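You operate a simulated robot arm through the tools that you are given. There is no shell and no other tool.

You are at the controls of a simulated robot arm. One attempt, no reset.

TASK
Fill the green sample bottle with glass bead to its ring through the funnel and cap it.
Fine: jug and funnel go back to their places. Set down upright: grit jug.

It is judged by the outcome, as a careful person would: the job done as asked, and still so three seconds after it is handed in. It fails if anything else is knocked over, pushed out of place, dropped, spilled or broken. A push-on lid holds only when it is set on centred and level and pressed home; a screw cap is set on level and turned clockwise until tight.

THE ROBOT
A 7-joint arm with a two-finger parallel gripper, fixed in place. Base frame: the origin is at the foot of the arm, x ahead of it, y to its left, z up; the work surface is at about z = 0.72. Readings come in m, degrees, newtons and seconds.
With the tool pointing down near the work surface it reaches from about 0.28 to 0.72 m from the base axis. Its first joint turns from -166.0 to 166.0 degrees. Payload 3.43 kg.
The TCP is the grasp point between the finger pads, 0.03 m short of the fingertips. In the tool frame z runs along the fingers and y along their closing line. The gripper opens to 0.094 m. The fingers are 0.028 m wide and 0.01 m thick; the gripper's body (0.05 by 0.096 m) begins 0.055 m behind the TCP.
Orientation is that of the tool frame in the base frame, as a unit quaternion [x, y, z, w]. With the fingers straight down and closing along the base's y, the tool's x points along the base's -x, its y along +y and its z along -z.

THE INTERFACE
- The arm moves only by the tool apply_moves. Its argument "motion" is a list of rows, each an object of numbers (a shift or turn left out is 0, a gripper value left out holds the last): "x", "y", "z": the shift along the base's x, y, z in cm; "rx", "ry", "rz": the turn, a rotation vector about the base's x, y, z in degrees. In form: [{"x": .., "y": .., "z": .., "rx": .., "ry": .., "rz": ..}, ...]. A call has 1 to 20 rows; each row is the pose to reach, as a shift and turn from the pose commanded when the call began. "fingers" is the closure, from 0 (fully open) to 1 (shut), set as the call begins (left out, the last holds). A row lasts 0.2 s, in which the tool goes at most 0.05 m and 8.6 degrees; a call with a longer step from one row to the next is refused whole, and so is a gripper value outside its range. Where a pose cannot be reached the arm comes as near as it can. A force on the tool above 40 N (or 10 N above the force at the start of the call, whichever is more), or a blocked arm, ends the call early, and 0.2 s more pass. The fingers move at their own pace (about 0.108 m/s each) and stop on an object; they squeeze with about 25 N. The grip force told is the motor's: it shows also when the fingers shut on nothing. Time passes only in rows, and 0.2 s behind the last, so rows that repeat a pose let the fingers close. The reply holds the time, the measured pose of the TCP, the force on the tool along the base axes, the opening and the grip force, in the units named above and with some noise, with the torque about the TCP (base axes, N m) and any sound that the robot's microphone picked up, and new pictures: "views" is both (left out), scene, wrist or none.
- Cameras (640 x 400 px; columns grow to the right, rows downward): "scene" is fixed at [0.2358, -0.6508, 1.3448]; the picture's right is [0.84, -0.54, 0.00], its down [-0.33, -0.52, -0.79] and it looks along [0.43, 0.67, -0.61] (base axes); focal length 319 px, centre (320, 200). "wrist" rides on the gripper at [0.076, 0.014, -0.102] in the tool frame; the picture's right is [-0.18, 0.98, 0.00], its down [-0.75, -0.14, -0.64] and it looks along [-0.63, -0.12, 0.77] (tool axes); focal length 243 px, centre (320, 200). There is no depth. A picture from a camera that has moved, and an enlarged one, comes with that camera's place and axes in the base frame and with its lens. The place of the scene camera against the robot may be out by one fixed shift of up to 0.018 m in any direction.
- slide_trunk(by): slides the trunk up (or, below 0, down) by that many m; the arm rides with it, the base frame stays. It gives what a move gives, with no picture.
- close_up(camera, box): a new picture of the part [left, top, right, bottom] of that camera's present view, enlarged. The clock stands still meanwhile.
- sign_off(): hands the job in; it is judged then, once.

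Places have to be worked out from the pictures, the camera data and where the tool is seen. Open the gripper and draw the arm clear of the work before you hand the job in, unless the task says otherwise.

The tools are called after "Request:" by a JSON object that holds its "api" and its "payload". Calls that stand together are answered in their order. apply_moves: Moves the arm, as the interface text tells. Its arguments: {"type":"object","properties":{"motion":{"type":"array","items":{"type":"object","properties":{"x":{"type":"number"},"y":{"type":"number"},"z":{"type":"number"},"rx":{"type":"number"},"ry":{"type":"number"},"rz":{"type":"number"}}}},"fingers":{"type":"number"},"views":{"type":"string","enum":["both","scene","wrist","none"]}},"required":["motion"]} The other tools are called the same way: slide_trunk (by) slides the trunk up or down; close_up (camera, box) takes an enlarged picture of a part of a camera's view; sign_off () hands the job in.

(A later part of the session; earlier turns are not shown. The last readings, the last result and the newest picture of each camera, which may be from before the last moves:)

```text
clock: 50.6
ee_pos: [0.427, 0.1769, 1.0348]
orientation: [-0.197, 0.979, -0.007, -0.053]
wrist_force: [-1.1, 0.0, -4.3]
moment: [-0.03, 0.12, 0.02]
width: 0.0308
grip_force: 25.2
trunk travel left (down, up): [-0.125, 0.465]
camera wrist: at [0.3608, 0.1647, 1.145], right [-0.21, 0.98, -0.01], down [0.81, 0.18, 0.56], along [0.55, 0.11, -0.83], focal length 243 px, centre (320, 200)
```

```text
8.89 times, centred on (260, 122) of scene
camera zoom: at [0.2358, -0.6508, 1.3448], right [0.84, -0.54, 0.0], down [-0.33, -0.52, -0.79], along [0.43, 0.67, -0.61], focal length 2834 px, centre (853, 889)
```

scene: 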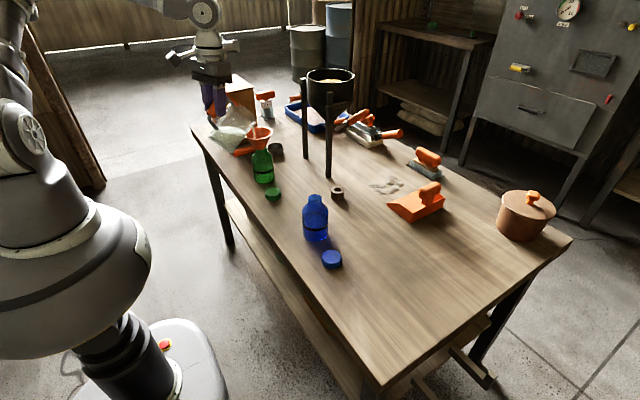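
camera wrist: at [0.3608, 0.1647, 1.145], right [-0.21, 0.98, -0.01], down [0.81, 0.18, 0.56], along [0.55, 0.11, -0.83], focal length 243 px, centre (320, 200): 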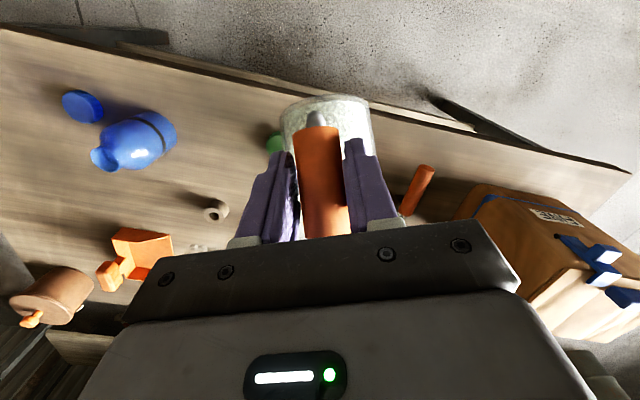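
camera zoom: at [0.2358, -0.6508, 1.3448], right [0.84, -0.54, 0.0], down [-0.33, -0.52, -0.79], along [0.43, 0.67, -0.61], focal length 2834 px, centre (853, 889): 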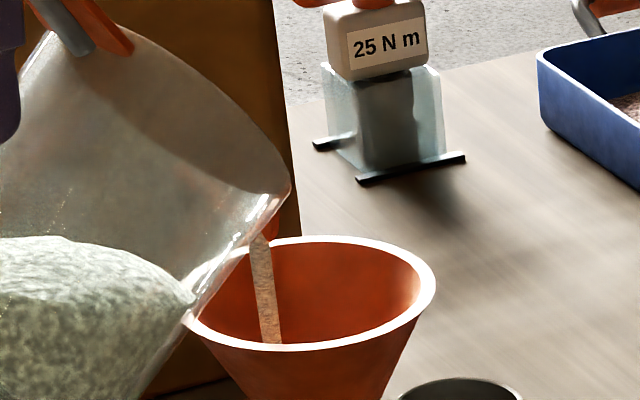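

It is already pouring, and the bottle has filled to just under the ring. I'll tip the jug back immediately to stop the stream and check.

Request:
{"api": "apply_moves", "payload": {"motion": [{"x": -0.9, "y": -0.38, "z": -0.5, "rx": 3.2, "ry": -7.7}, {"x": -1.43, "y": -0.6, "z": -0.8, "rx": 6.0, "ry": -14.4}, {"x": -1.43, "y": -0.6, "z": -0.8, "rx": 6.0, "ry": -14.4}], "fingers": 1, "views": "scene"}}

Request:
{"api": "close_up", "payload": {"camera": "scene", "box": [220, 90, 300, 190]}}

Request:
{"api": "close_up", "payload": {"camera": "scene", "box": [246, 150, 286, 190]}}

```text
clock: 51.4
ee_pos: [0.4126, 0.1714, 1.029]
orientation: [-0.196, 0.977, 0.019, 0.082]
wrist_force: [0.5, 0.2, -4.5]
moment: [-0.09, 0.17, -0.02]
width: 0.0306
grip_force: 24.8
trunk travel left (down, up): [-0.125, 0.465]
```

scene: 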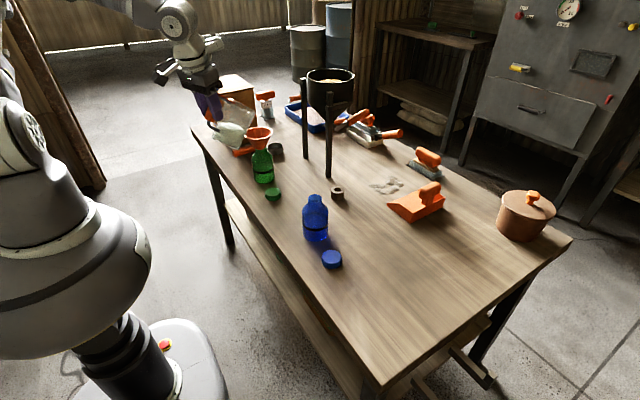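

```text
4.00 times, centred on (260, 140) of scene
camera zoom: at [0.2358, -0.6508, 1.3448], right [0.84, -0.54, 0.0], down [-0.33, -0.52, -0.79], along [0.43, 0.67, -0.61], focal length 1276 px, centre (560, 440)
```

zoom: 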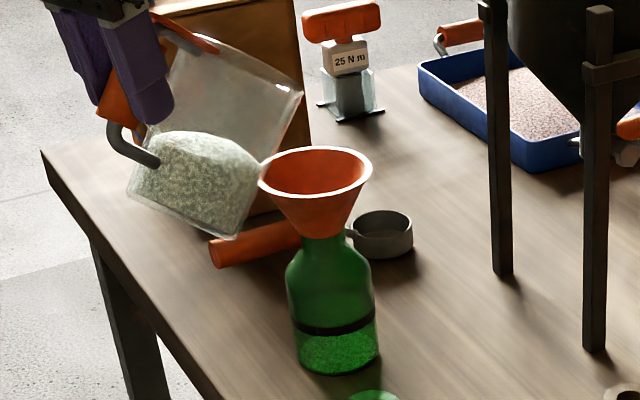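

```text
10.00 times, centred on (266, 170) of scene
camera zoom: at [0.2358, -0.6508, 1.3448], right [0.84, -0.54, 0.0], down [-0.33, -0.52, -0.79], along [0.43, 0.67, -0.61], focal length 3189 px, centre (860, 500)
```

zoom: 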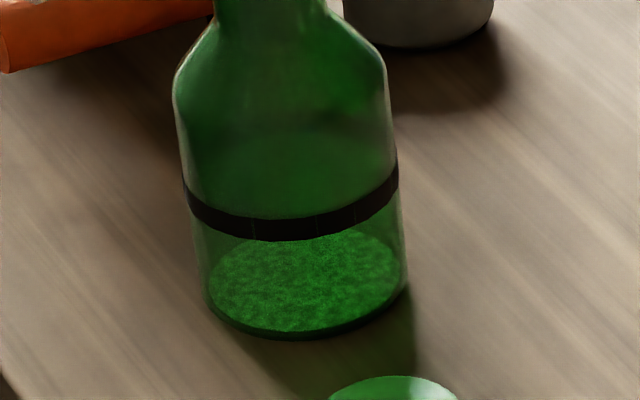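

Only ~10% of the ring height is filled, so the flow is moderate. I'll pour in a timed pulse—tilt to 56°, hold ~1 s, tilt back—with the tip shifted slightly toward the funnel centre.

Request:
{"api": "apply_moves", "payload": {"motion": [{"x": 1.0, "y": 0.42, "z": 0.4, "rx": -3.0, "ry": 7.2}, {"x": 1.98, "y": 0.83, "z": 0.78, "rx": -6.0, "ry": 14.4}, {"x": 1.98, "y": 0.83, "z": 0.78, "rx": -6.0, "ry": 14.4}, {"x": 1.98, "y": 0.83, "z": 0.78, "rx": -6.0, "ry": 14.4}, {"x": 1.98, "y": 0.83, "z": 0.78, "rx": -6.0, "ry": 14.4}, {"x": 1.98, "y": 0.83, "z": 0.78, "rx": -6.0, "ry": 14.4}, {"x": 1.98, "y": 0.83, "z": 0.78, "rx": -6.0, "ry": 14.4}, {"x": 1.0, "y": 0.42, "z": 0.4, "rx": -3.0, "ry": 7.2}, {"x": 0, "y": 0, "z": 0, "rx": 0, "ry": 0}], "fingers": 1, "views": "scene"}}

Request:
{"api": "close_up", "payload": {"camera": "scene", "box": [220, 90, 300, 190]}}

Request:
{"api": "close_up", "payload": {"camera": "scene", "box": [246, 150, 286, 190]}}

```text
clock: 53.4
ee_pos: [0.4116, 0.1712, 1.0279]
orientation: [-0.197, 0.977, 0.02, 0.083]
wrist_force: [-0.6, 0.1, -4.1]
moment: [-0.08, 0.17, -0.01]
width: 0.0306
grip_force: 24.8
trunk travel left (down, up): [-0.125, 0.465]
```

scene: 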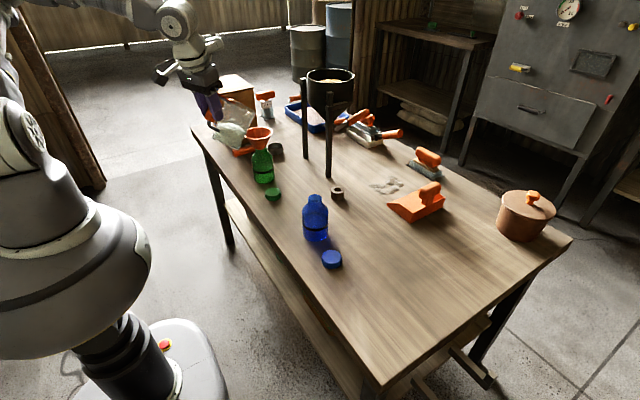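

```text
4.00 times, centred on (260, 140) of scene
camera zoom: at [0.2358, -0.6508, 1.3448], right [0.84, -0.54, 0.0], down [-0.33, -0.52, -0.79], along [0.43, 0.67, -0.61], focal length 1276 px, centre (560, 440)
```

zoom: 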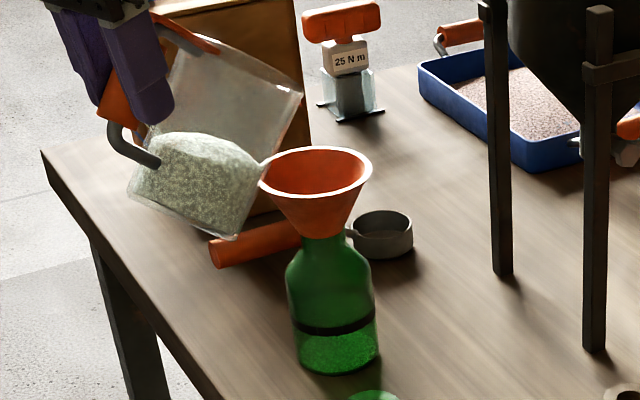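

```text
10.00 times, centred on (266, 170) of scene
camera zoom: at [0.2358, -0.6508, 1.3448], right [0.84, -0.54, 0.0], down [-0.33, -0.52, -0.79], along [0.43, 0.67, -0.61], focal length 3189 px, centre (860, 500)
```

zoom: 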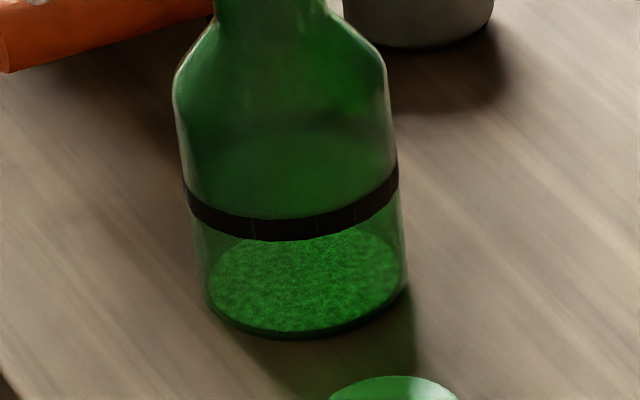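

Flow at 56° is nearly in equilibrium, so it self-limits. Since time only passes during rows, I'll tilt to 60°, hold 0.6 s and inspect while tilted.

Request:
{"api": "apply_moves", "payload": {"motion": [{"x": 0.9, "y": 0.37, "z": 0.4, "rx": -2.5, "ry": 6.0}, {"x": 1.7, "y": 0.7, "z": 0.8, "rx": -5.0, "ry": 12.0}, {"x": 2.46, "y": 1.02, "z": 1.2, "rx": -7.53, "ry": 18.1}, {"x": 2.46, "y": 1.02, "z": 1.2, "rx": -7.53, "ry": 18.1}, {"x": 2.46, "y": 1.02, "z": 1.2, "rx": -7.53, "ry": 18.1}], "fingers": 1, "views": "scene"}}

Request:
{"api": "close_up", "payload": {"camera": "scene", "box": [220, 90, 300, 190]}}

Request:
{"api": "close_up", "payload": {"camera": "scene", "box": [246, 150, 286, 190]}}

Request:
{"api": "close_up", "payload": {"camera": "scene", "box": [230, 100, 290, 145]}}

```text
clock: 54.6
ee_pos: [0.4354, 0.1821, 1.0411]
orientation: [-0.195, 0.977, -0.014, -0.087]
wrist_force: [0.4, -0.2, -3.8]
moment: [0.0, 0.05, 0.0]
width: 0.0306
grip_force: 25.3
trunk travel left (down, up): [-0.125, 0.465]
```

scene: 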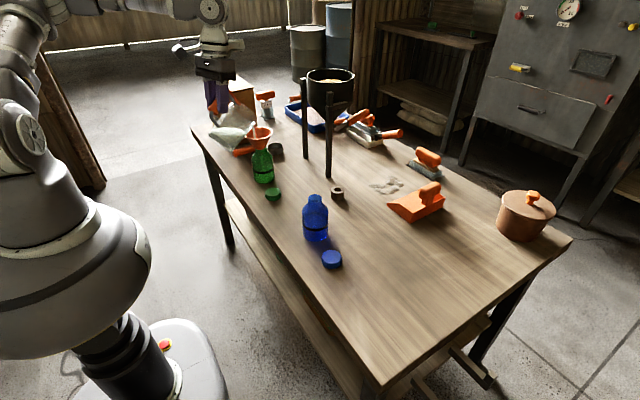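

```text
4.00 times, centred on (260, 140) of scene
camera zoom: at [0.2358, -0.6508, 1.3448], right [0.84, -0.54, 0.0], down [-0.33, -0.52, -0.79], along [0.43, 0.67, -0.61], focal length 1276 px, centre (560, 440)
```

zoom: 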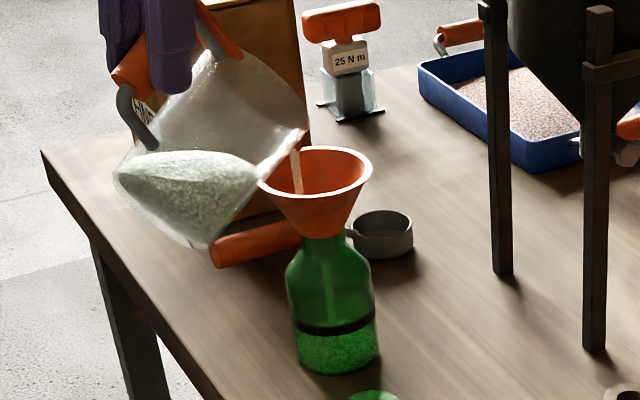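

```text
10.00 times, centred on (266, 170) of scene
camera zoom: at [0.2358, -0.6508, 1.3448], right [0.84, -0.54, 0.0], down [-0.33, -0.52, -0.79], along [0.43, 0.67, -0.61], focal length 3189 px, centre (860, 500)
```

zoom: 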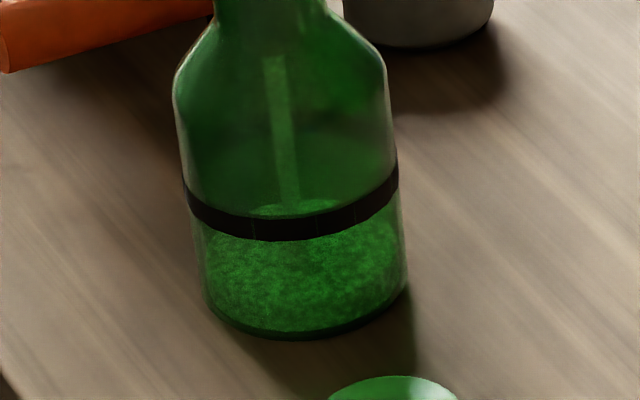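

```text
8.89 times, centred on (260, 122) of scene
camera zoom: at [0.2358, -0.6508, 1.3448], right [0.84, -0.54, 0.0], down [-0.33, -0.52, -0.79], along [0.43, 0.67, -0.61], focal length 2834 px, centre (853, 889)
```

zoom: 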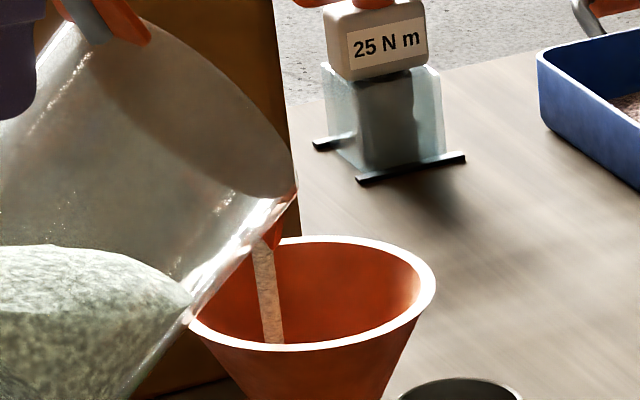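

The stream runs neatly through the funnel; the level is roughly 40% of ring height. I'll hold at this tilt for another 0.8 s.

Request:
{"api": "apply_moves", "payload": {"motion": [{"z": 0}, {"z": 0}, {"z": 0}], "fingers": 1, "views": "none"}}

Request:
{"api": "close_up", "payload": {"camera": "scene", "box": [246, 150, 286, 190]}}

Request:
{"api": "close_up", "payload": {"camera": "scene", "box": [230, 100, 290, 145]}}

```text
clock: 55.4
ee_pos: [0.435, 0.1815, 1.0405]
orientation: [-0.196, 0.977, -0.015, -0.086]
wrist_force: [0.2, 0.9, -2.4]
moment: [-0.05, 0.08, 0.02]
width: 0.0304
grip_force: 25.0
trunk travel left (down, up): [-0.125, 0.465]
```

```text
10.00 times, centred on (266, 170) of scene
camera zoom: at [0.2358, -0.6508, 1.3448], right [0.84, -0.54, 0.0], down [-0.33, -0.52, -0.79], along [0.43, 0.67, -0.61], focal length 3189 px, centre (860, 500)
```

zoom: 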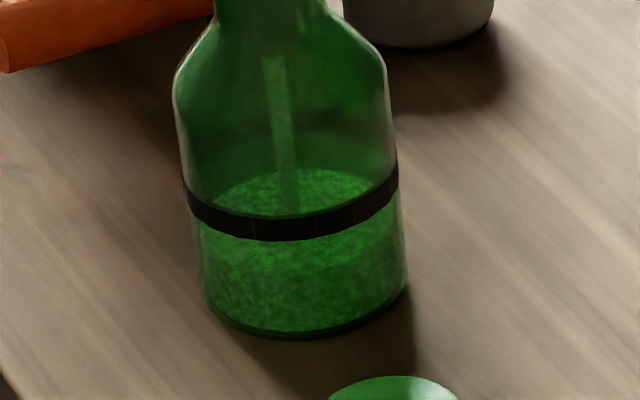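

```text
8.89 times, centred on (260, 122) of scene
camera zoom: at [0.2358, -0.6508, 1.3448], right [0.84, -0.54, 0.0], down [-0.33, -0.52, -0.79], along [0.43, 0.67, -0.61], focal length 2834 px, centre (853, 889)
```

zoom: 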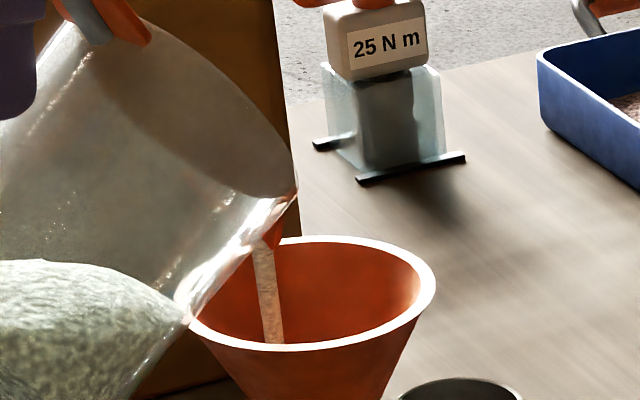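

Level is about 2/3 of ring height, rising ~40 px/s in this view (≈36 px remaining). I'll hold for 0.4 s more.

Request:
{"api": "apply_moves", "payload": {"motion": [{"z": 0}], "fingers": 1, "views": "none"}}

Request:
{"api": "close_up", "payload": {"camera": "scene", "box": [246, 150, 286, 190]}}

Request:
{"api": "close_up", "payload": {"camera": "scene", "box": [230, 100, 290, 145]}}

```text
clock: 55.8
ee_pos: [0.4356, 0.1813, 1.0397]
orientation: [-0.196, 0.977, -0.012, -0.087]
wrist_force: [0.3, -0.5, -3.1]
moment: [-0.05, 0.1, 0.02]
width: 0.0305
grip_force: 24.8
trunk travel left (down, up): [-0.125, 0.465]
```

```text
10.00 times, centred on (266, 170) of scene
camera zoom: at [0.2358, -0.6508, 1.3448], right [0.84, -0.54, 0.0], down [-0.33, -0.52, -0.79], along [0.43, 0.67, -0.61], focal length 3189 px, centre (860, 500)
```

zoom: 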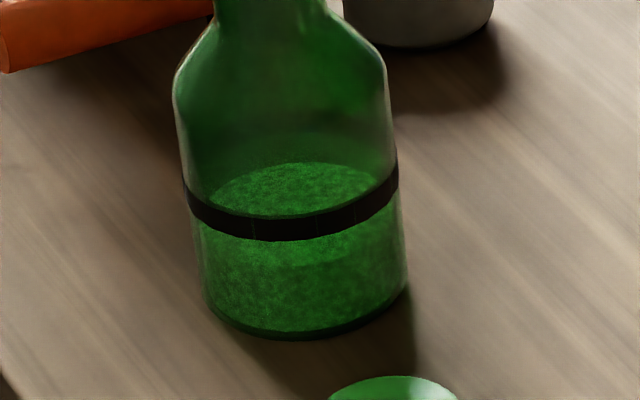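

```text
8.89 times, centred on (260, 122) of scene
camera zoom: at [0.2358, -0.6508, 1.3448], right [0.84, -0.54, 0.0], down [-0.33, -0.52, -0.79], along [0.43, 0.67, -0.61], focal length 2834 px, centre (853, 889)
```

zoom: 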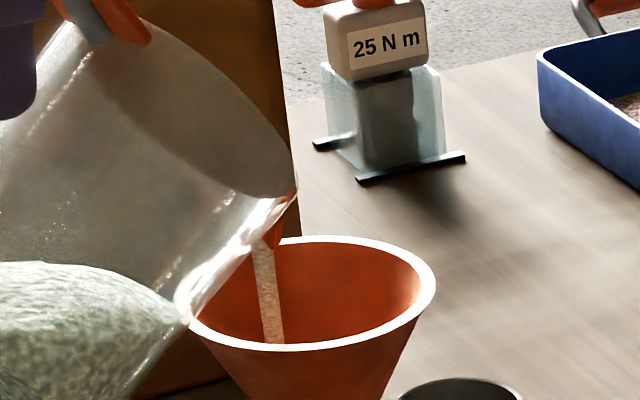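

Flow has nearly stopped at 60°, with ~1/3 of the height remaining. I'll tilt to 63° and hold briefly.

Request:
{"api": "apply_moves", "payload": {"motion": [{"x": 0.53, "y": 0.22, "z": 0.6, "rx": -1.15, "ry": 2.77}, {"x": 0.53, "y": 0.22, "z": 0.6, "rx": -1.15, "ry": 2.77}], "fingers": 1, "views": "none"}}

Request:
{"api": "close_up", "payload": {"camera": "scene", "box": [246, 150, 286, 190]}}

Request:
{"api": "close_up", "payload": {"camera": "scene", "box": [230, 100, 290, 145]}}

```text
clock: 56.4
ee_pos: [0.4393, 0.1849, 1.0473]
orientation: [-0.196, 0.974, -0.02, -0.113]
wrist_force: [-0.8, 0.2, -2.3]
moment: [-0.01, 0.04, -0.03]
width: 0.0306
grip_force: 25.2
trunk travel left (down, up): [-0.125, 0.465]
```

```text
10.00 times, centred on (266, 170) of scene
camera zoom: at [0.2358, -0.6508, 1.3448], right [0.84, -0.54, 0.0], down [-0.33, -0.52, -0.79], along [0.43, 0.67, -0.61], focal length 3189 px, centre (860, 500)
```

zoom: 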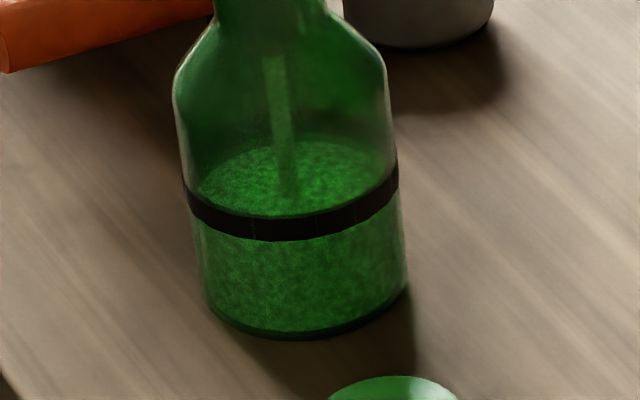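

```text
8.89 times, centred on (260, 122) of scene
camera zoom: at [0.2358, -0.6508, 1.3448], right [0.84, -0.54, 0.0], down [-0.33, -0.52, -0.79], along [0.43, 0.67, -0.61], focal length 2834 px, centre (853, 889)
```

zoom: 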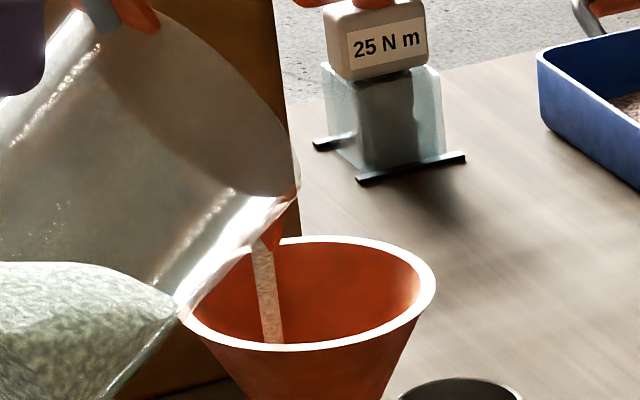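

Level is at the ring's lower edge now. I'll hold one more 0.2 s row and then tip the jug back in the same call.

Request:
{"api": "apply_moves", "payload": {"motion": [{"z": 0}, {"x": -1.34, "y": -0.56, "z": -0.5, "rx": 3.07, "ry": -7.39}, {"x": -2.44, "y": -1.01, "z": -0.8, "rx": 6.15, "ry": -14.77}, {"x": -3.19, "y": -1.33, "z": -0.8, "rx": 8.84, "ry": -21.2}, {"x": -3.19, "y": -1.33, "z": -0.8, "rx": 8.84, "ry": -21.2}], "fingers": 1, "views": "scene"}}

Request:
{"api": "close_up", "payload": {"camera": "scene", "box": [246, 150, 286, 190]}}

Request:
{"api": "close_up", "payload": {"camera": "scene", "box": [220, 90, 300, 190]}}

```text
clock: 57.6
ee_pos: [0.4096, 0.1713, 1.0365]
orientation: [-0.196, 0.977, 0.02, 0.085]
wrist_force: [-0.7, -0.1, -1.6]
moment: [-0.02, 0.1, -0.01]
width: 0.0305
grip_force: 25.1
trunk travel left (down, up): [-0.125, 0.465]
```

scene: 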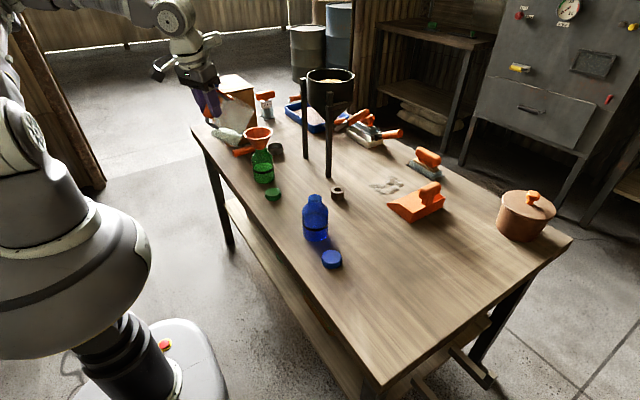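

```text
10.00 times, centred on (266, 170) of scene
camera zoom: at [0.2358, -0.6508, 1.3448], right [0.84, -0.54, 0.0], down [-0.33, -0.52, -0.79], along [0.43, 0.67, -0.61], focal length 3189 px, centre (860, 500)
```

zoom: 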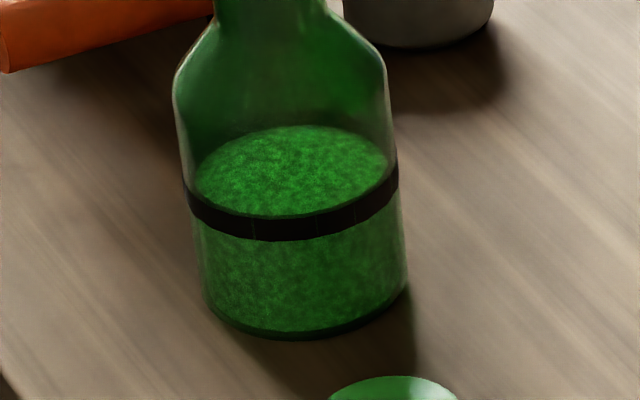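

```text
4.00 times, centred on (260, 140) of scene
camera zoom: at [0.2358, -0.6508, 1.3448], right [0.84, -0.54, 0.0], down [-0.33, -0.52, -0.79], along [0.43, 0.67, -0.61], focal length 1276 px, centre (560, 440)
```

zoom: 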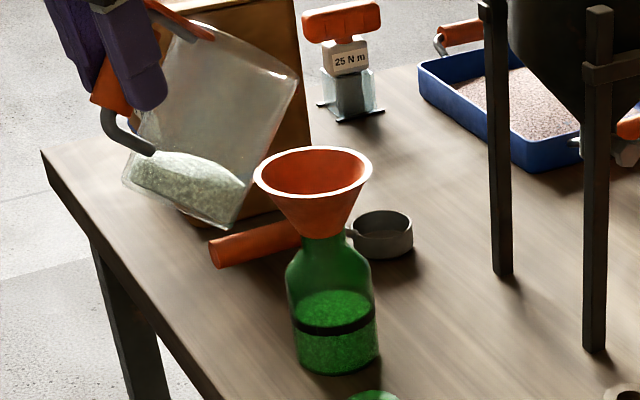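

The bead surface now coincides with the ring and the funnel is empty. I'll bring the jug upright while rising.

Request:
{"api": "apply_moves", "payload": {"motion": [{"x": -0.1, "y": 0, "z": 2, "rx": 3.07, "ry": -7.39}, {"x": -0.2, "y": -0.1, "z": 4, "rx": 6.15, "ry": -14.77}, {"x": -0.3, "y": -0.1, "z": 5.5, "rx": 9.22, "ry": -22.16}, {"x": -0.4, "y": -0.2, "z": 5.5, "rx": 12.3, "ry": -29.54}, {"x": -0.5, "y": -0.2, "z": 5.5, "rx": 15.37, "ry": -36.93}, {"x": -0.5, "y": -0.2, "z": 5.5, "rx": 15.37, "ry": -36.93}], "fingers": 1}}

Request:
{"api": "close_up", "payload": {"camera": "scene", "box": [190, 40, 310, 190]}}

```text
clock: 59.0
ee_pos: [0.4046, 0.1675, 1.0911]
orientation: [-0.18, 0.888, 0.085, 0.414]
wrist_force: [-0.8, 0.2, -3.4]
moment: [-0.06, 0.12, -0.01]
width: 0.0302
grip_force: 24.9
trunk travel left (down, up): [-0.125, 0.465]
camera wrist: at [0.2801, 0.1314, 1.1002], right [-0.27, 0.95, 0.14], down [0.05, -0.13, 0.99], along [0.96, 0.28, -0.01], focal length 243 px, centre (320, 200)
```

scene: 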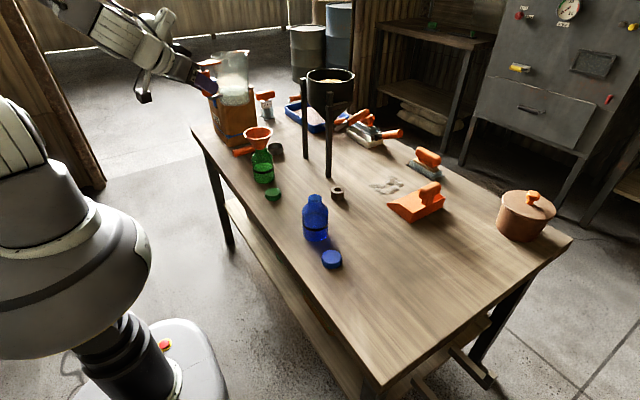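
wrist: 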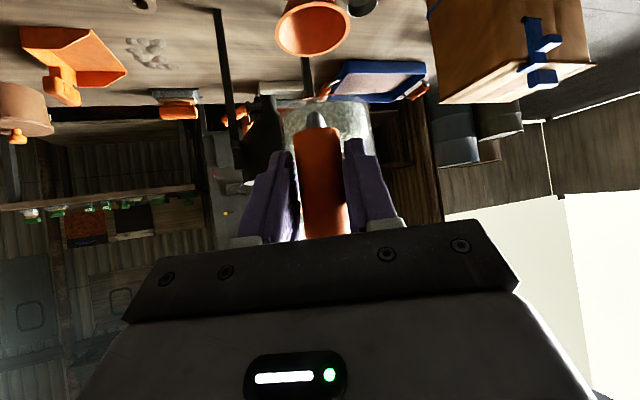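

```text
2.67 times, centred on (250, 115) of scene
camera zoom: at [0.2358, -0.6508, 1.3448], right [0.84, -0.54, 0.0], down [-0.33, -0.52, -0.79], along [0.43, 0.67, -0.61], focal length 850 px, centre (507, 427)
```

zoom: 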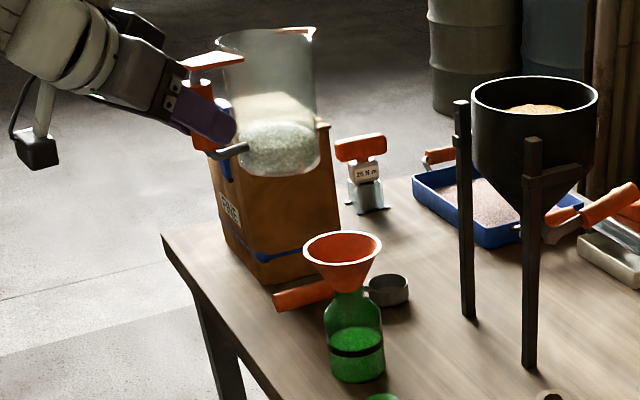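

Jug is upright and safe. I'll swing it back above its original place, undoing the yaw.

Request:
{"api": "apply_moves", "payload": {"motion": [{"x": 0.4, "y": -2.7, "rz": -1}, {"x": 0.9, "y": -6.5, "rz": -2.5}, {"x": 1.5, "y": -10.5, "rz": -4}, {"x": 2.1, "y": -14.5, "rz": -5.5}, {"x": 2.7, "y": -18.5, "rz": -7.5}, {"x": 3.3, "y": -22.5, "rz": -9.5}, {"x": 3.9, "y": -26.5, "rz": -11.5}, {"x": 4.5, "y": -30.5, "rz": -13.5}, {"x": 5.0, "y": -34.5, "rz": -15.5}, {"x": 5.6, "y": -38.5, "rz": -17.5}, {"x": 6.2, "y": -42.5, "rz": -19.5}, {"x": 6.8, "y": -46.5, "rz": -21.5}, {"x": 7.4, "y": -50.5, "rz": -22.65}, {"x": 7.8, "y": -53.5, "rz": -22.65}, {"x": 7.98, "y": -54.7, "rz": -22.65}, {"x": 7.98, "y": -54.7, "rz": -22.65}], "fingers": 1}}

```text
clock: 62.4
ee_pos: [0.4847, -0.3789, 1.0924]
orientation: [-0.001, 0.907, 0.002, 0.422]
wrist_force: [0.1, 0.1, -2.7]
moment: [0.01, 0.14, 0.01]
width: 0.0301
grip_force: 25.2
out of reach, approached as far as the arm can: row 2, 3, 4
trunk travel left (down, up): [-0.125, 0.465]
camera wrist: at [0.3564, -0.3648, 1.0998], right [0.11, 0.98, 0.14], down [-0.01, -0.14, 0.99], along [0.99, -0.11, -0.01], focal length 243 px, centre (320, 200)
```

scene: 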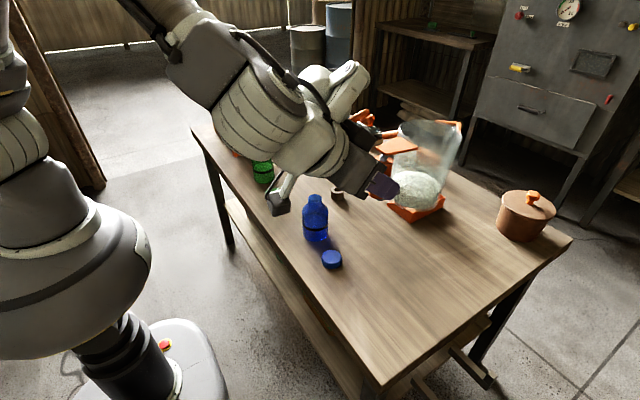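
wrist: 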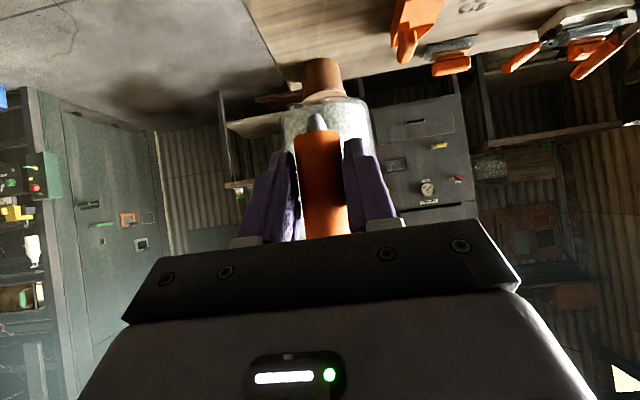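

The jug is above its spot. I'll lower most of the way and recheck the pose.

Request:
{"api": "apply_moves", "payload": {"motion": [{"z": -3}, {"z": -6}, {"z": -9}, {"z": -12}, {"z": -15}, {"z": -18}, {"z": -21}, {"z": -24}, {"z": -26.5}, {"z": -28}, {"z": -28}], "fingers": 1}}

Request:
{"api": "close_up", "payload": {"camera": "scene", "box": [290, 240, 440, 330]}}

Request:
{"api": "close_up", "payload": {"camera": "wrist", "box": [200, 80, 440, 230]}}

```text
clock: 64.8
ee_pos: [0.486, -0.3776, 0.8123]
orientation: [-0.003, 0.906, 0.003, 0.422]
wrist_force: [0.3, 0.0, -2.5]
moment: [0.0, 0.19, 0.0]
width: 0.0299
grip_force: 24.8
trunk travel left (down, up): [-0.125, 0.465]
camera wrist: at [0.3572, -0.3649, 0.8183], right [0.11, 0.98, 0.14], down [-0.01, -0.14, 0.99], along [0.99, -0.11, -0.01], focal length 243 px, centre (320, 200)
```

scene: 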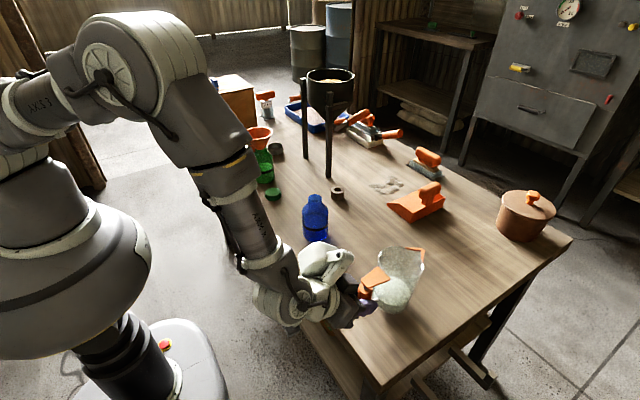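
wrist: 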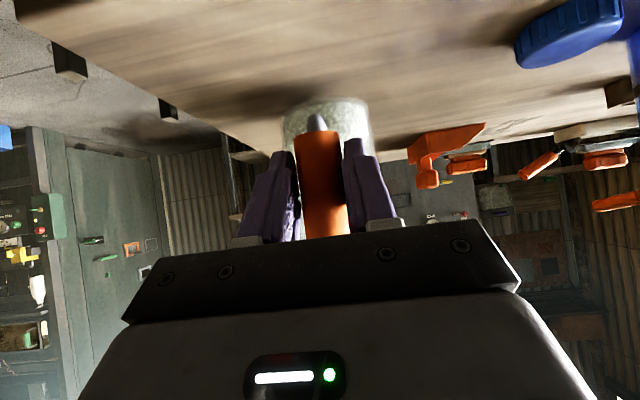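

```text
4.27 times, centred on (365, 285) of scene
camera zoom: at [0.2358, -0.6508, 1.3448], right [0.84, -0.54, 0.0], down [-0.33, -0.52, -0.79], along [0.43, 0.67, -0.61], focal length 1361 px, centre (128, -163)
```

zoom: 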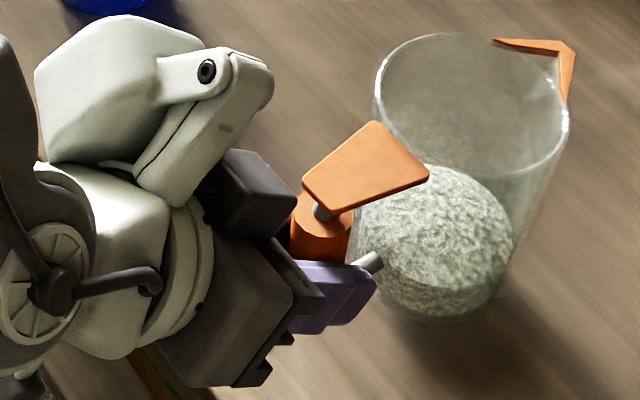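

```text
2.67 times, centred on (320, 155) of wrist
camera zoom: at [0.3572, -0.3649, 0.8183], right [0.11, 0.98, 0.14], down [-0.01, -0.14, 0.99], along [0.99, -0.11, -0.01], focal length 647 px, centre (320, 320)
```

zoom: 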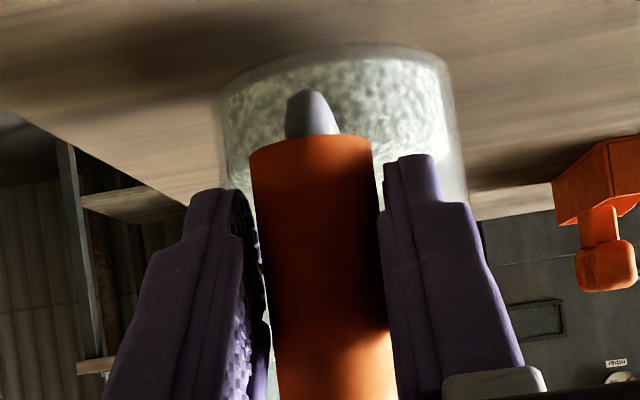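

The jug has pitched about 2° nose-down in the grip; I'll correct that while lowering to just above contact.

Request:
{"api": "apply_moves", "payload": {"motion": [{"z": -0.6, "ry": -1}, {"z": -1.2, "ry": -2}, {"z": -1.4, "ry": -2}, {"z": -1.4, "ry": -2}], "fingers": 1, "views": "none"}}

Request:
{"api": "close_up", "payload": {"camera": "scene", "box": [290, 240, 440, 330]}}

Request:
{"api": "close_up", "payload": {"camera": "wrist", "box": [200, 80, 440, 230]}}

```text
clock: 65.8
ee_pos: [0.4835, -0.3797, 0.7975]
orientation: [-0.003, 0.899, 0.004, 0.438]
wrist_force: [-0.1, 0.0, -2.8]
moment: [-0.03, 0.2, -0.01]
width: 0.0298
grip_force: 24.4
trunk travel left (down, up): [-0.125, 0.465]
```

```text
4.27 times, centred on (365, 285) of scene
camera zoom: at [0.2358, -0.6508, 1.3448], right [0.84, -0.54, 0.0], down [-0.33, -0.52, -0.79], along [0.43, 0.67, -0.61], focal length 1361 px, centre (128, -163)
```

zoom: 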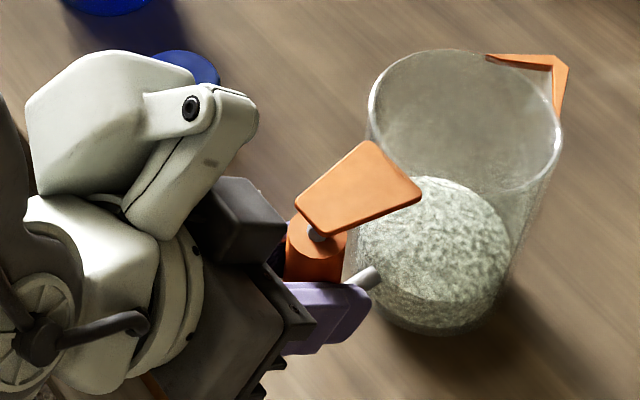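

```text
2.67 times, centred on (320, 155) of wrist
camera zoom: at [0.3557, -0.3652, 0.8002], right [0.11, 0.98, 0.15], down [-0.04, -0.14, 0.99], along [0.99, -0.11, 0.02], focal length 647 px, centre (320, 320)
```

zoom: 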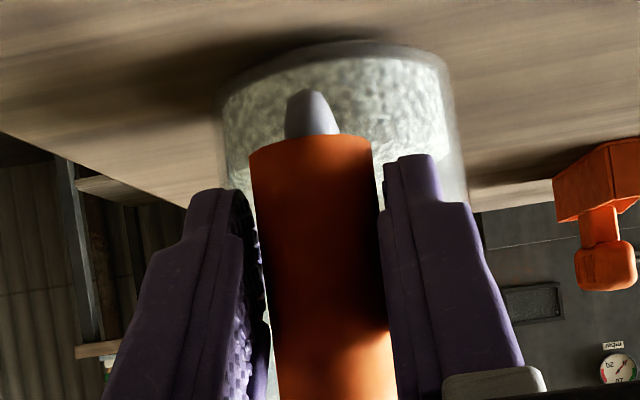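

About 7 mm remains. I'll lower in small steps and monitor the force.

Request:
{"api": "apply_moves", "payload": {"motion": [{"z": -0.2}, {"z": -0.4}, {"z": -0.4}], "views": "none"}}

```text
clock: 66.6
ee_pos: [0.4853, -0.3792, 0.793]
orientation: [-0.002, 0.899, 0.002, 0.438]
wrist_force: [-0.5, -0.1, -3.1]
moment: [0.03, 0.18, 0.04]
width: 0.0297
grip_force: 24.5
trunk travel left (down, up): [-0.125, 0.465]
```

Still airborne; continue 1.5 mm at a time.

Request:
{"api": "apply_moves", "payload": {"motion": [{"z": -0.15}, {"z": -0.15}], "views": "none"}}

```text
clock: 67.2
ee_pos: [0.4828, -0.3791, 0.7928]
orientation: [-0.002, 0.899, 0.002, 0.439]
wrist_force: [0.4, 0.1, -1.9]
moment: [-0.04, 0.03, 0.02]
width: 0.03
grip_force: 25.0
trunk travel left (down, up): [-0.125, 0.465]
```

The moment dropped, so the base is starting to touch. One more small step.

Request:
{"api": "apply_moves", "payload": {"motion": [{"z": -0.1}, {"z": -0.1}], "views": "none"}}

Request:
{"api": "close_up", "payload": {"camera": "scene", "box": [290, 240, 440, 330]}}

Request:
{"api": "close_up", "payload": {"camera": "wrist", "box": [200, 80, 440, 230]}}

```text
clock: 67.8
ee_pos: [0.4846, -0.3784, 0.7916]
orientation: [-0.002, 0.899, 0.001, 0.438]
wrist_force: [-2.2, 0.3, 4.2]
moment: [-0.13, -0.49, 0.01]
width: 0.03
grip_force: 25.5
trunk travel left (down, up): [-0.125, 0.465]
```

```text
4.27 times, centred on (365, 285) of scene
camera zoom: at [0.2358, -0.6508, 1.3448], right [0.84, -0.54, 0.0], down [-0.33, -0.52, -0.79], along [0.43, 0.67, -0.61], focal length 1361 px, centre (128, -163)
```

zoom: 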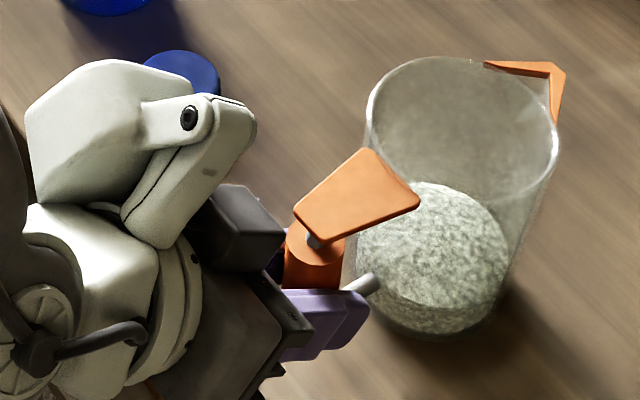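

```text
2.67 times, centred on (320, 155) of wrist
camera zoom: at [0.3555, -0.365, 0.7947], right [0.11, 0.98, 0.15], down [-0.04, -0.14, 0.99], along [0.99, -0.11, 0.03], focal length 647 px, centre (320, 320)
```

zoom: 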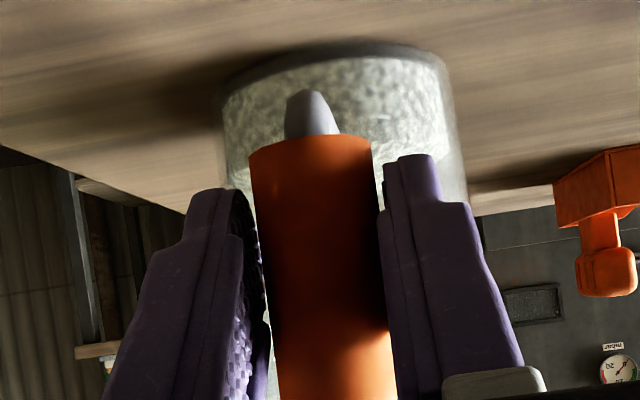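

The front edge is touching but the back is still ~3 mm high; I'll rotate nose-up about the front edge to level it.

Request:
{"api": "apply_moves", "payload": {"motion": [{"x": -0.1, "z": -0.15, "ry": -0.8}, {"x": -0.19, "z": -0.3, "ry": -1.5}, {"x": -0.19, "z": -0.3, "ry": -1.5}], "views": "none"}}

Request:
{"api": "close_up", "payload": {"camera": "scene", "box": [290, 240, 440, 330]}}

```text
clock: 68.6
ee_pos: [0.481, -0.3791, 0.7891]
orientation: [-0.003, 0.893, 0.003, 0.45]
wrist_force: [-0.4, 2.7, 5.0]
moment: [0.02, -0.25, 0.12]
width: 0.0297
grip_force: 25.1
trunk travel left (down, up): [-0.125, 0.465]
```

```text
4.27 times, centred on (365, 285) of scene
camera zoom: at [0.2358, -0.6508, 1.3448], right [0.84, -0.54, 0.0], down [-0.33, -0.52, -0.79], along [0.43, 0.67, -0.61], focal length 1361 px, centre (128, -163)
```

zoom: 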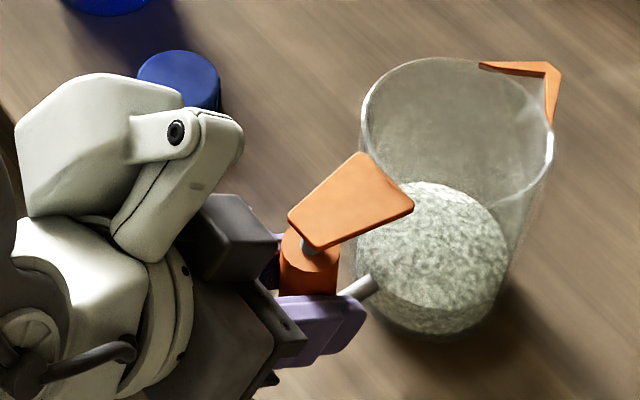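

The base contact is now well distributed (centre of pressure inside the base) and the jug looks upright within a few mm of its original place. I'll open the fingers a little to let it settle.

Request:
{"api": "apply_moves", "payload": {"motion": [{"z": 0}, {"z": 0}, {"z": 0}], "fingers": 0.5, "views": "none"}}

Request:
{"api": "close_up", "payload": {"camera": "scene", "box": [290, 240, 440, 330]}}

Request:
{"api": "close_up", "payload": {"camera": "wrist", "box": [200, 80, 440, 230]}}

```text
clock: 69.4
ee_pos: [0.4816, -0.3788, 0.7894]
orientation: [-0.002, 0.893, 0.002, 0.45]
wrist_force: [0.0, -0.8, 0.8]
moment: [0.0, 0.0, 0.01]
width: 0.047
grip_force: 0.0
trunk travel left (down, up): [-0.125, 0.465]
```

```text
4.27 times, centred on (365, 285) of scene
camera zoom: at [0.2358, -0.6508, 1.3448], right [0.84, -0.54, 0.0], down [-0.33, -0.52, -0.79], along [0.43, 0.67, -0.61], focal length 1361 px, centre (128, -163)
```

zoom: 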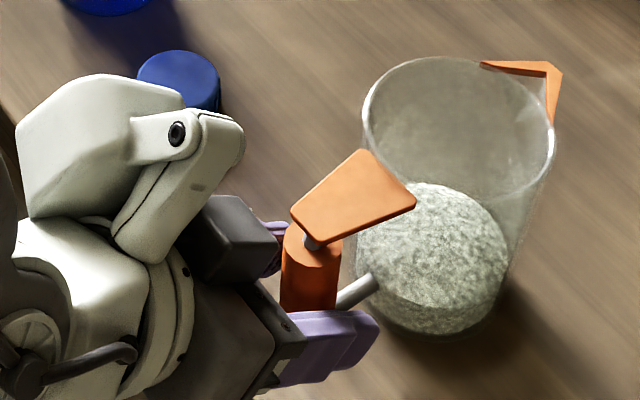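

```text
2.67 times, centred on (320, 155) of wrist
camera zoom: at [0.3534, -0.3657, 0.7886], right [0.1, 0.98, 0.15], down [-0.07, -0.14, 0.99], along [0.99, -0.11, 0.05], focal length 647 px, centre (320, 320)
```

zoom: 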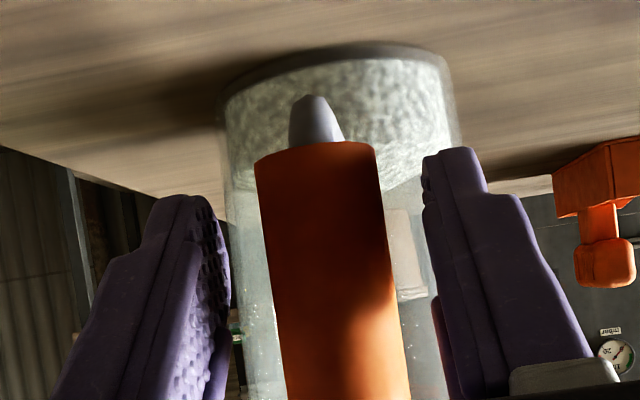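

The jug stands upright within ~3–4 mm of its original place. I'll open fully and back straight out along the tool axis.

Request:
{"api": "apply_moves", "payload": {"motion": [{"z": 0}, {"x": -1.6, "z": 1.2}, {"x": -4, "z": 3}, {"x": -6.8, "z": 5.05}, {"x": -9.6, "z": 7.1}, {"x": -10, "z": 11}, {"x": -10, "z": 15.5}, {"x": -10, "z": 20}, {"x": -10, "z": 24}, {"x": -10, "z": 24}], "fingers": 0}}

Request:
{"api": "close_up", "payload": {"camera": "scene", "box": [290, 240, 440, 330]}}

```text
clock: 71.6
ee_pos: [0.3811, -0.3775, 1.0303]
orientation: [-0.002, 0.894, 0.002, 0.449]
wrist_force: [-0.1, 0.2, 0.1]
moment: [0.02, -0.05, -0.04]
width: 0.0941
grip_force: 0.2
trunk travel left (down, up): [-0.125, 0.465]
camera wrist: at [0.252, -0.3644, 1.0305], right [0.1, 0.98, 0.15], down [-0.07, -0.14, 0.99], along [0.99, -0.11, 0.05], focal length 243 px, centre (320, 200)
```

scene: 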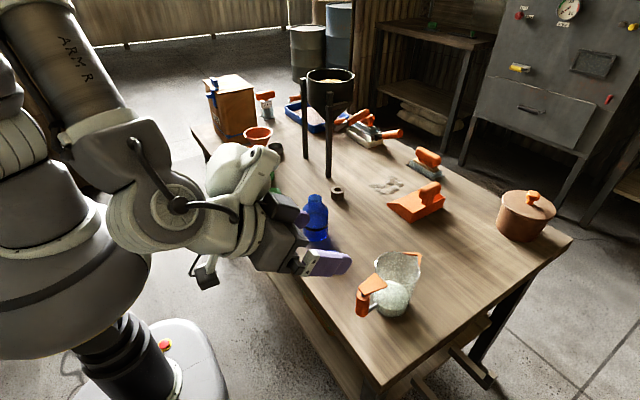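
wrist: 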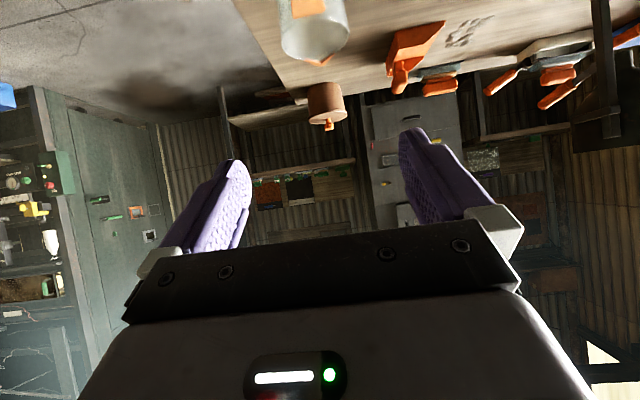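

```text
4.27 times, centred on (365, 285) of scene
camera zoom: at [0.2358, -0.6508, 1.3448], right [0.84, -0.54, 0.0], down [-0.33, -0.52, -0.79], along [0.43, 0.67, -0.61], focal length 1361 px, centre (128, -163)
```

zoom: 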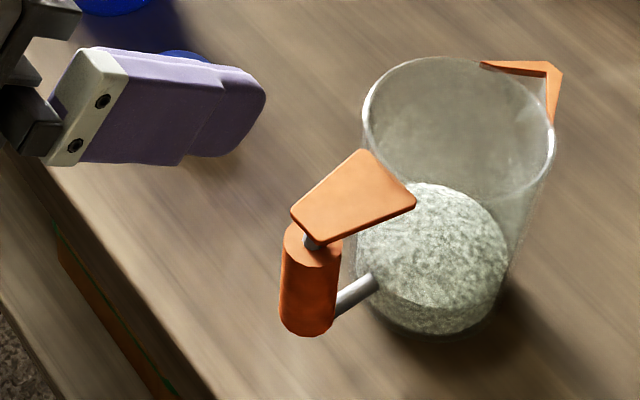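

The jug is in place. Next I'll level the hand and travel back toward the bottle to retrieve the funnel.

Request:
{"api": "apply_moves", "payload": {"motion": [{"z": 1, "ry": 8, "y": 2}, {"z": 2, "ry": 16, "y": 5}, {"z": 3, "ry": 24, "y": 9}, {"z": 4, "ry": 32, "y": 13}, {"z": 5, "ry": 40, "y": 17}, {"z": 6, "ry": 48, "y": 21}, {"x": 1, "z": 7, "ry": 53.4, "y": 25}, {"x": 2, "z": 7, "ry": 53.4, "y": 29}, {"x": 3, "z": 7, "ry": 53.4, "y": 33}, {"x": 4, "z": 7, "ry": 53.4, "y": 37}, {"x": 4, "z": 7, "ry": 53.4, "y": 41}, {"x": 4, "z": 7, "ry": 53.4, "y": 45}, {"x": 4, "z": 7, "ry": 53.4, "y": 45}], "fingers": 0.5, "views": "none"}}

Request:
{"api": "apply_moves", "payload": {"motion": [{"rz": 8.5, "y": 1.5}, {"rz": 17, "y": 3}, {"rz": 25.5, "y": 4.5}, {"rz": 34, "y": 6}, {"rz": 42.5, "y": 7.5}, {"rz": 51, "y": 9}, {"rz": 59.5, "y": 10.5}, {"rz": 68, "y": 12}, {"rz": 76.5, "y": 13.5}, {"rz": 85, "y": 15}, {"rz": 89.7, "y": 15.9}, {"rz": 89.7, "y": 15.9}], "fingers": 0.5, "views": "none"}}

```text
clock: 74.4
ee_pos: [0.4224, 0.0724, 1.099]
orientation: [-0.001, 1.0, 0.003, 0.002]
wrist_force: [-0.1, 0.4, -0.5]
moment: [-0.04, 0.01, 0.01]
width: 0.0469
grip_force: 0.1
trunk travel left (down, up): [-0.125, 0.465]
```

```text
clock: 77.0
ee_pos: [0.4222, 0.2299, 1.0972]
orientation: [-0.706, 0.708, 0.003, -0.001]
wrist_force: [0.1, -0.9, -0.2]
moment: [-0.01, -0.03, -0.01]
width: 0.047
grip_force: 0.2
trunk travel left (down, up): [-0.125, 0.465]
```

Now tilt to the pinch angle and look at the funnel on the bottle.

Request:
{"api": "apply_moves", "payload": {"motion": [{"ry": -8, "z": -0.4}, {"ry": -16, "z": -0.8}, {"ry": -24, "z": -1.2}, {"ry": -32, "z": -1.6, "y": 0.1}, {"ry": -32, "z": -1.6, "y": 0.1}], "fingers": 0.5}}

Request:
{"api": "close_up", "payload": {"camera": "wrist", "box": [260, 10, 420, 130]}}

Request:
{"api": "close_up", "payload": {"camera": "scene", "box": [220, 100, 300, 190]}}

```text
clock: 78.2
ee_pos: [0.4233, 0.2314, 1.0833]
orientation: [-0.679, 0.68, -0.194, 0.195]
wrist_force: [-0.1, 0.3, 0.0]
moment: [0.01, 0.02, -0.01]
width: 0.0468
grip_force: 0.0
trunk travel left (down, up): [-0.125, 0.465]
camera wrist: at [0.3559, 0.1552, 1.163], right [-0.83, 0.19, -0.52], down [-0.22, 0.75, 0.62], along [0.51, 0.63, -0.59], focal length 243 px, centre (320, 200)
```

scene: 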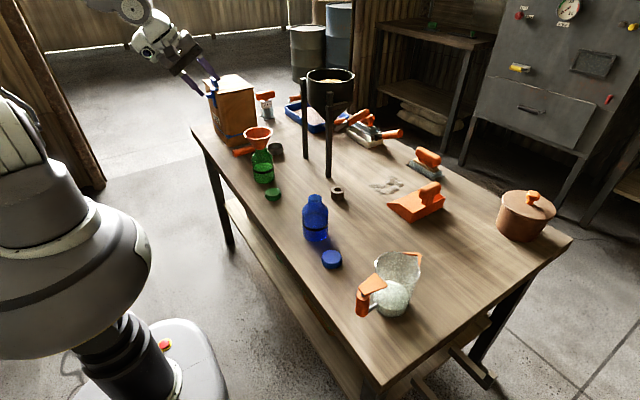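
wrist: 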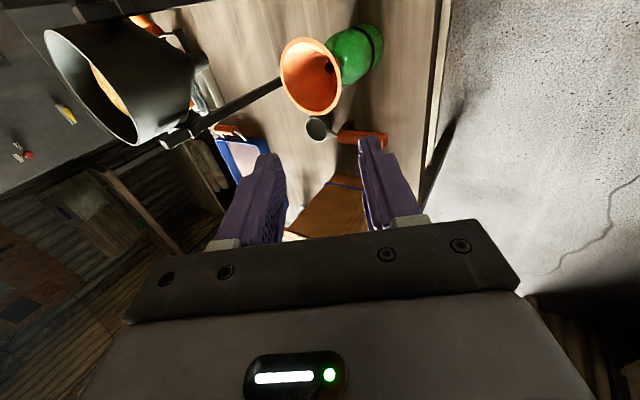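

```text
3.33 times, centred on (340, 70) of wrist
camera zoom: at [0.3559, 0.1552, 1.163], right [-0.83, 0.19, -0.52], down [-0.22, 0.75, 0.62], along [0.51, 0.63, -0.59], focal length 809 px, centre (253, 633)
```

zoom: 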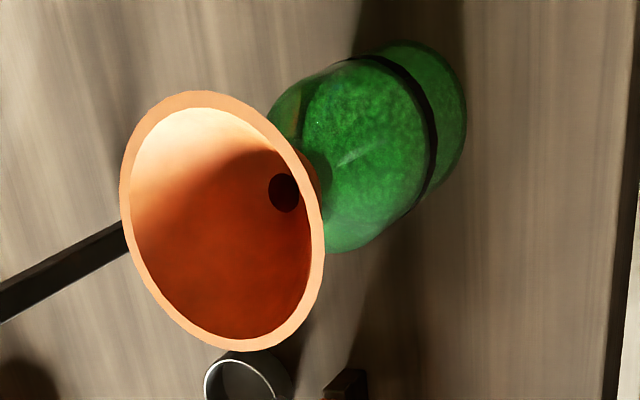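

```text
4.44 times, centred on (260, 145) of scene
camera zoom: at [0.2358, -0.6508, 1.3448], right [0.84, -0.54, 0.0], down [-0.33, -0.52, -0.79], along [0.43, 0.67, -0.61], focal length 1417 px, centre (587, 444)
```

zoom: 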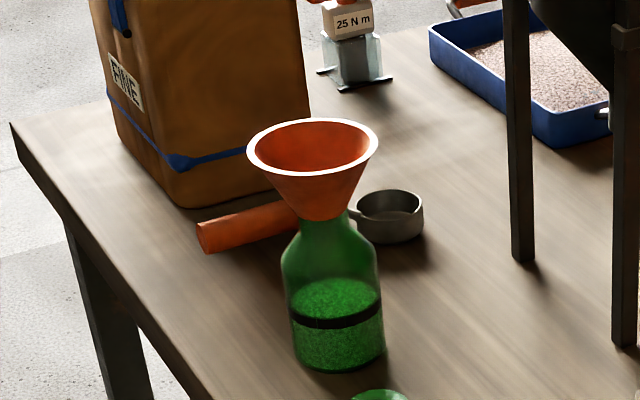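

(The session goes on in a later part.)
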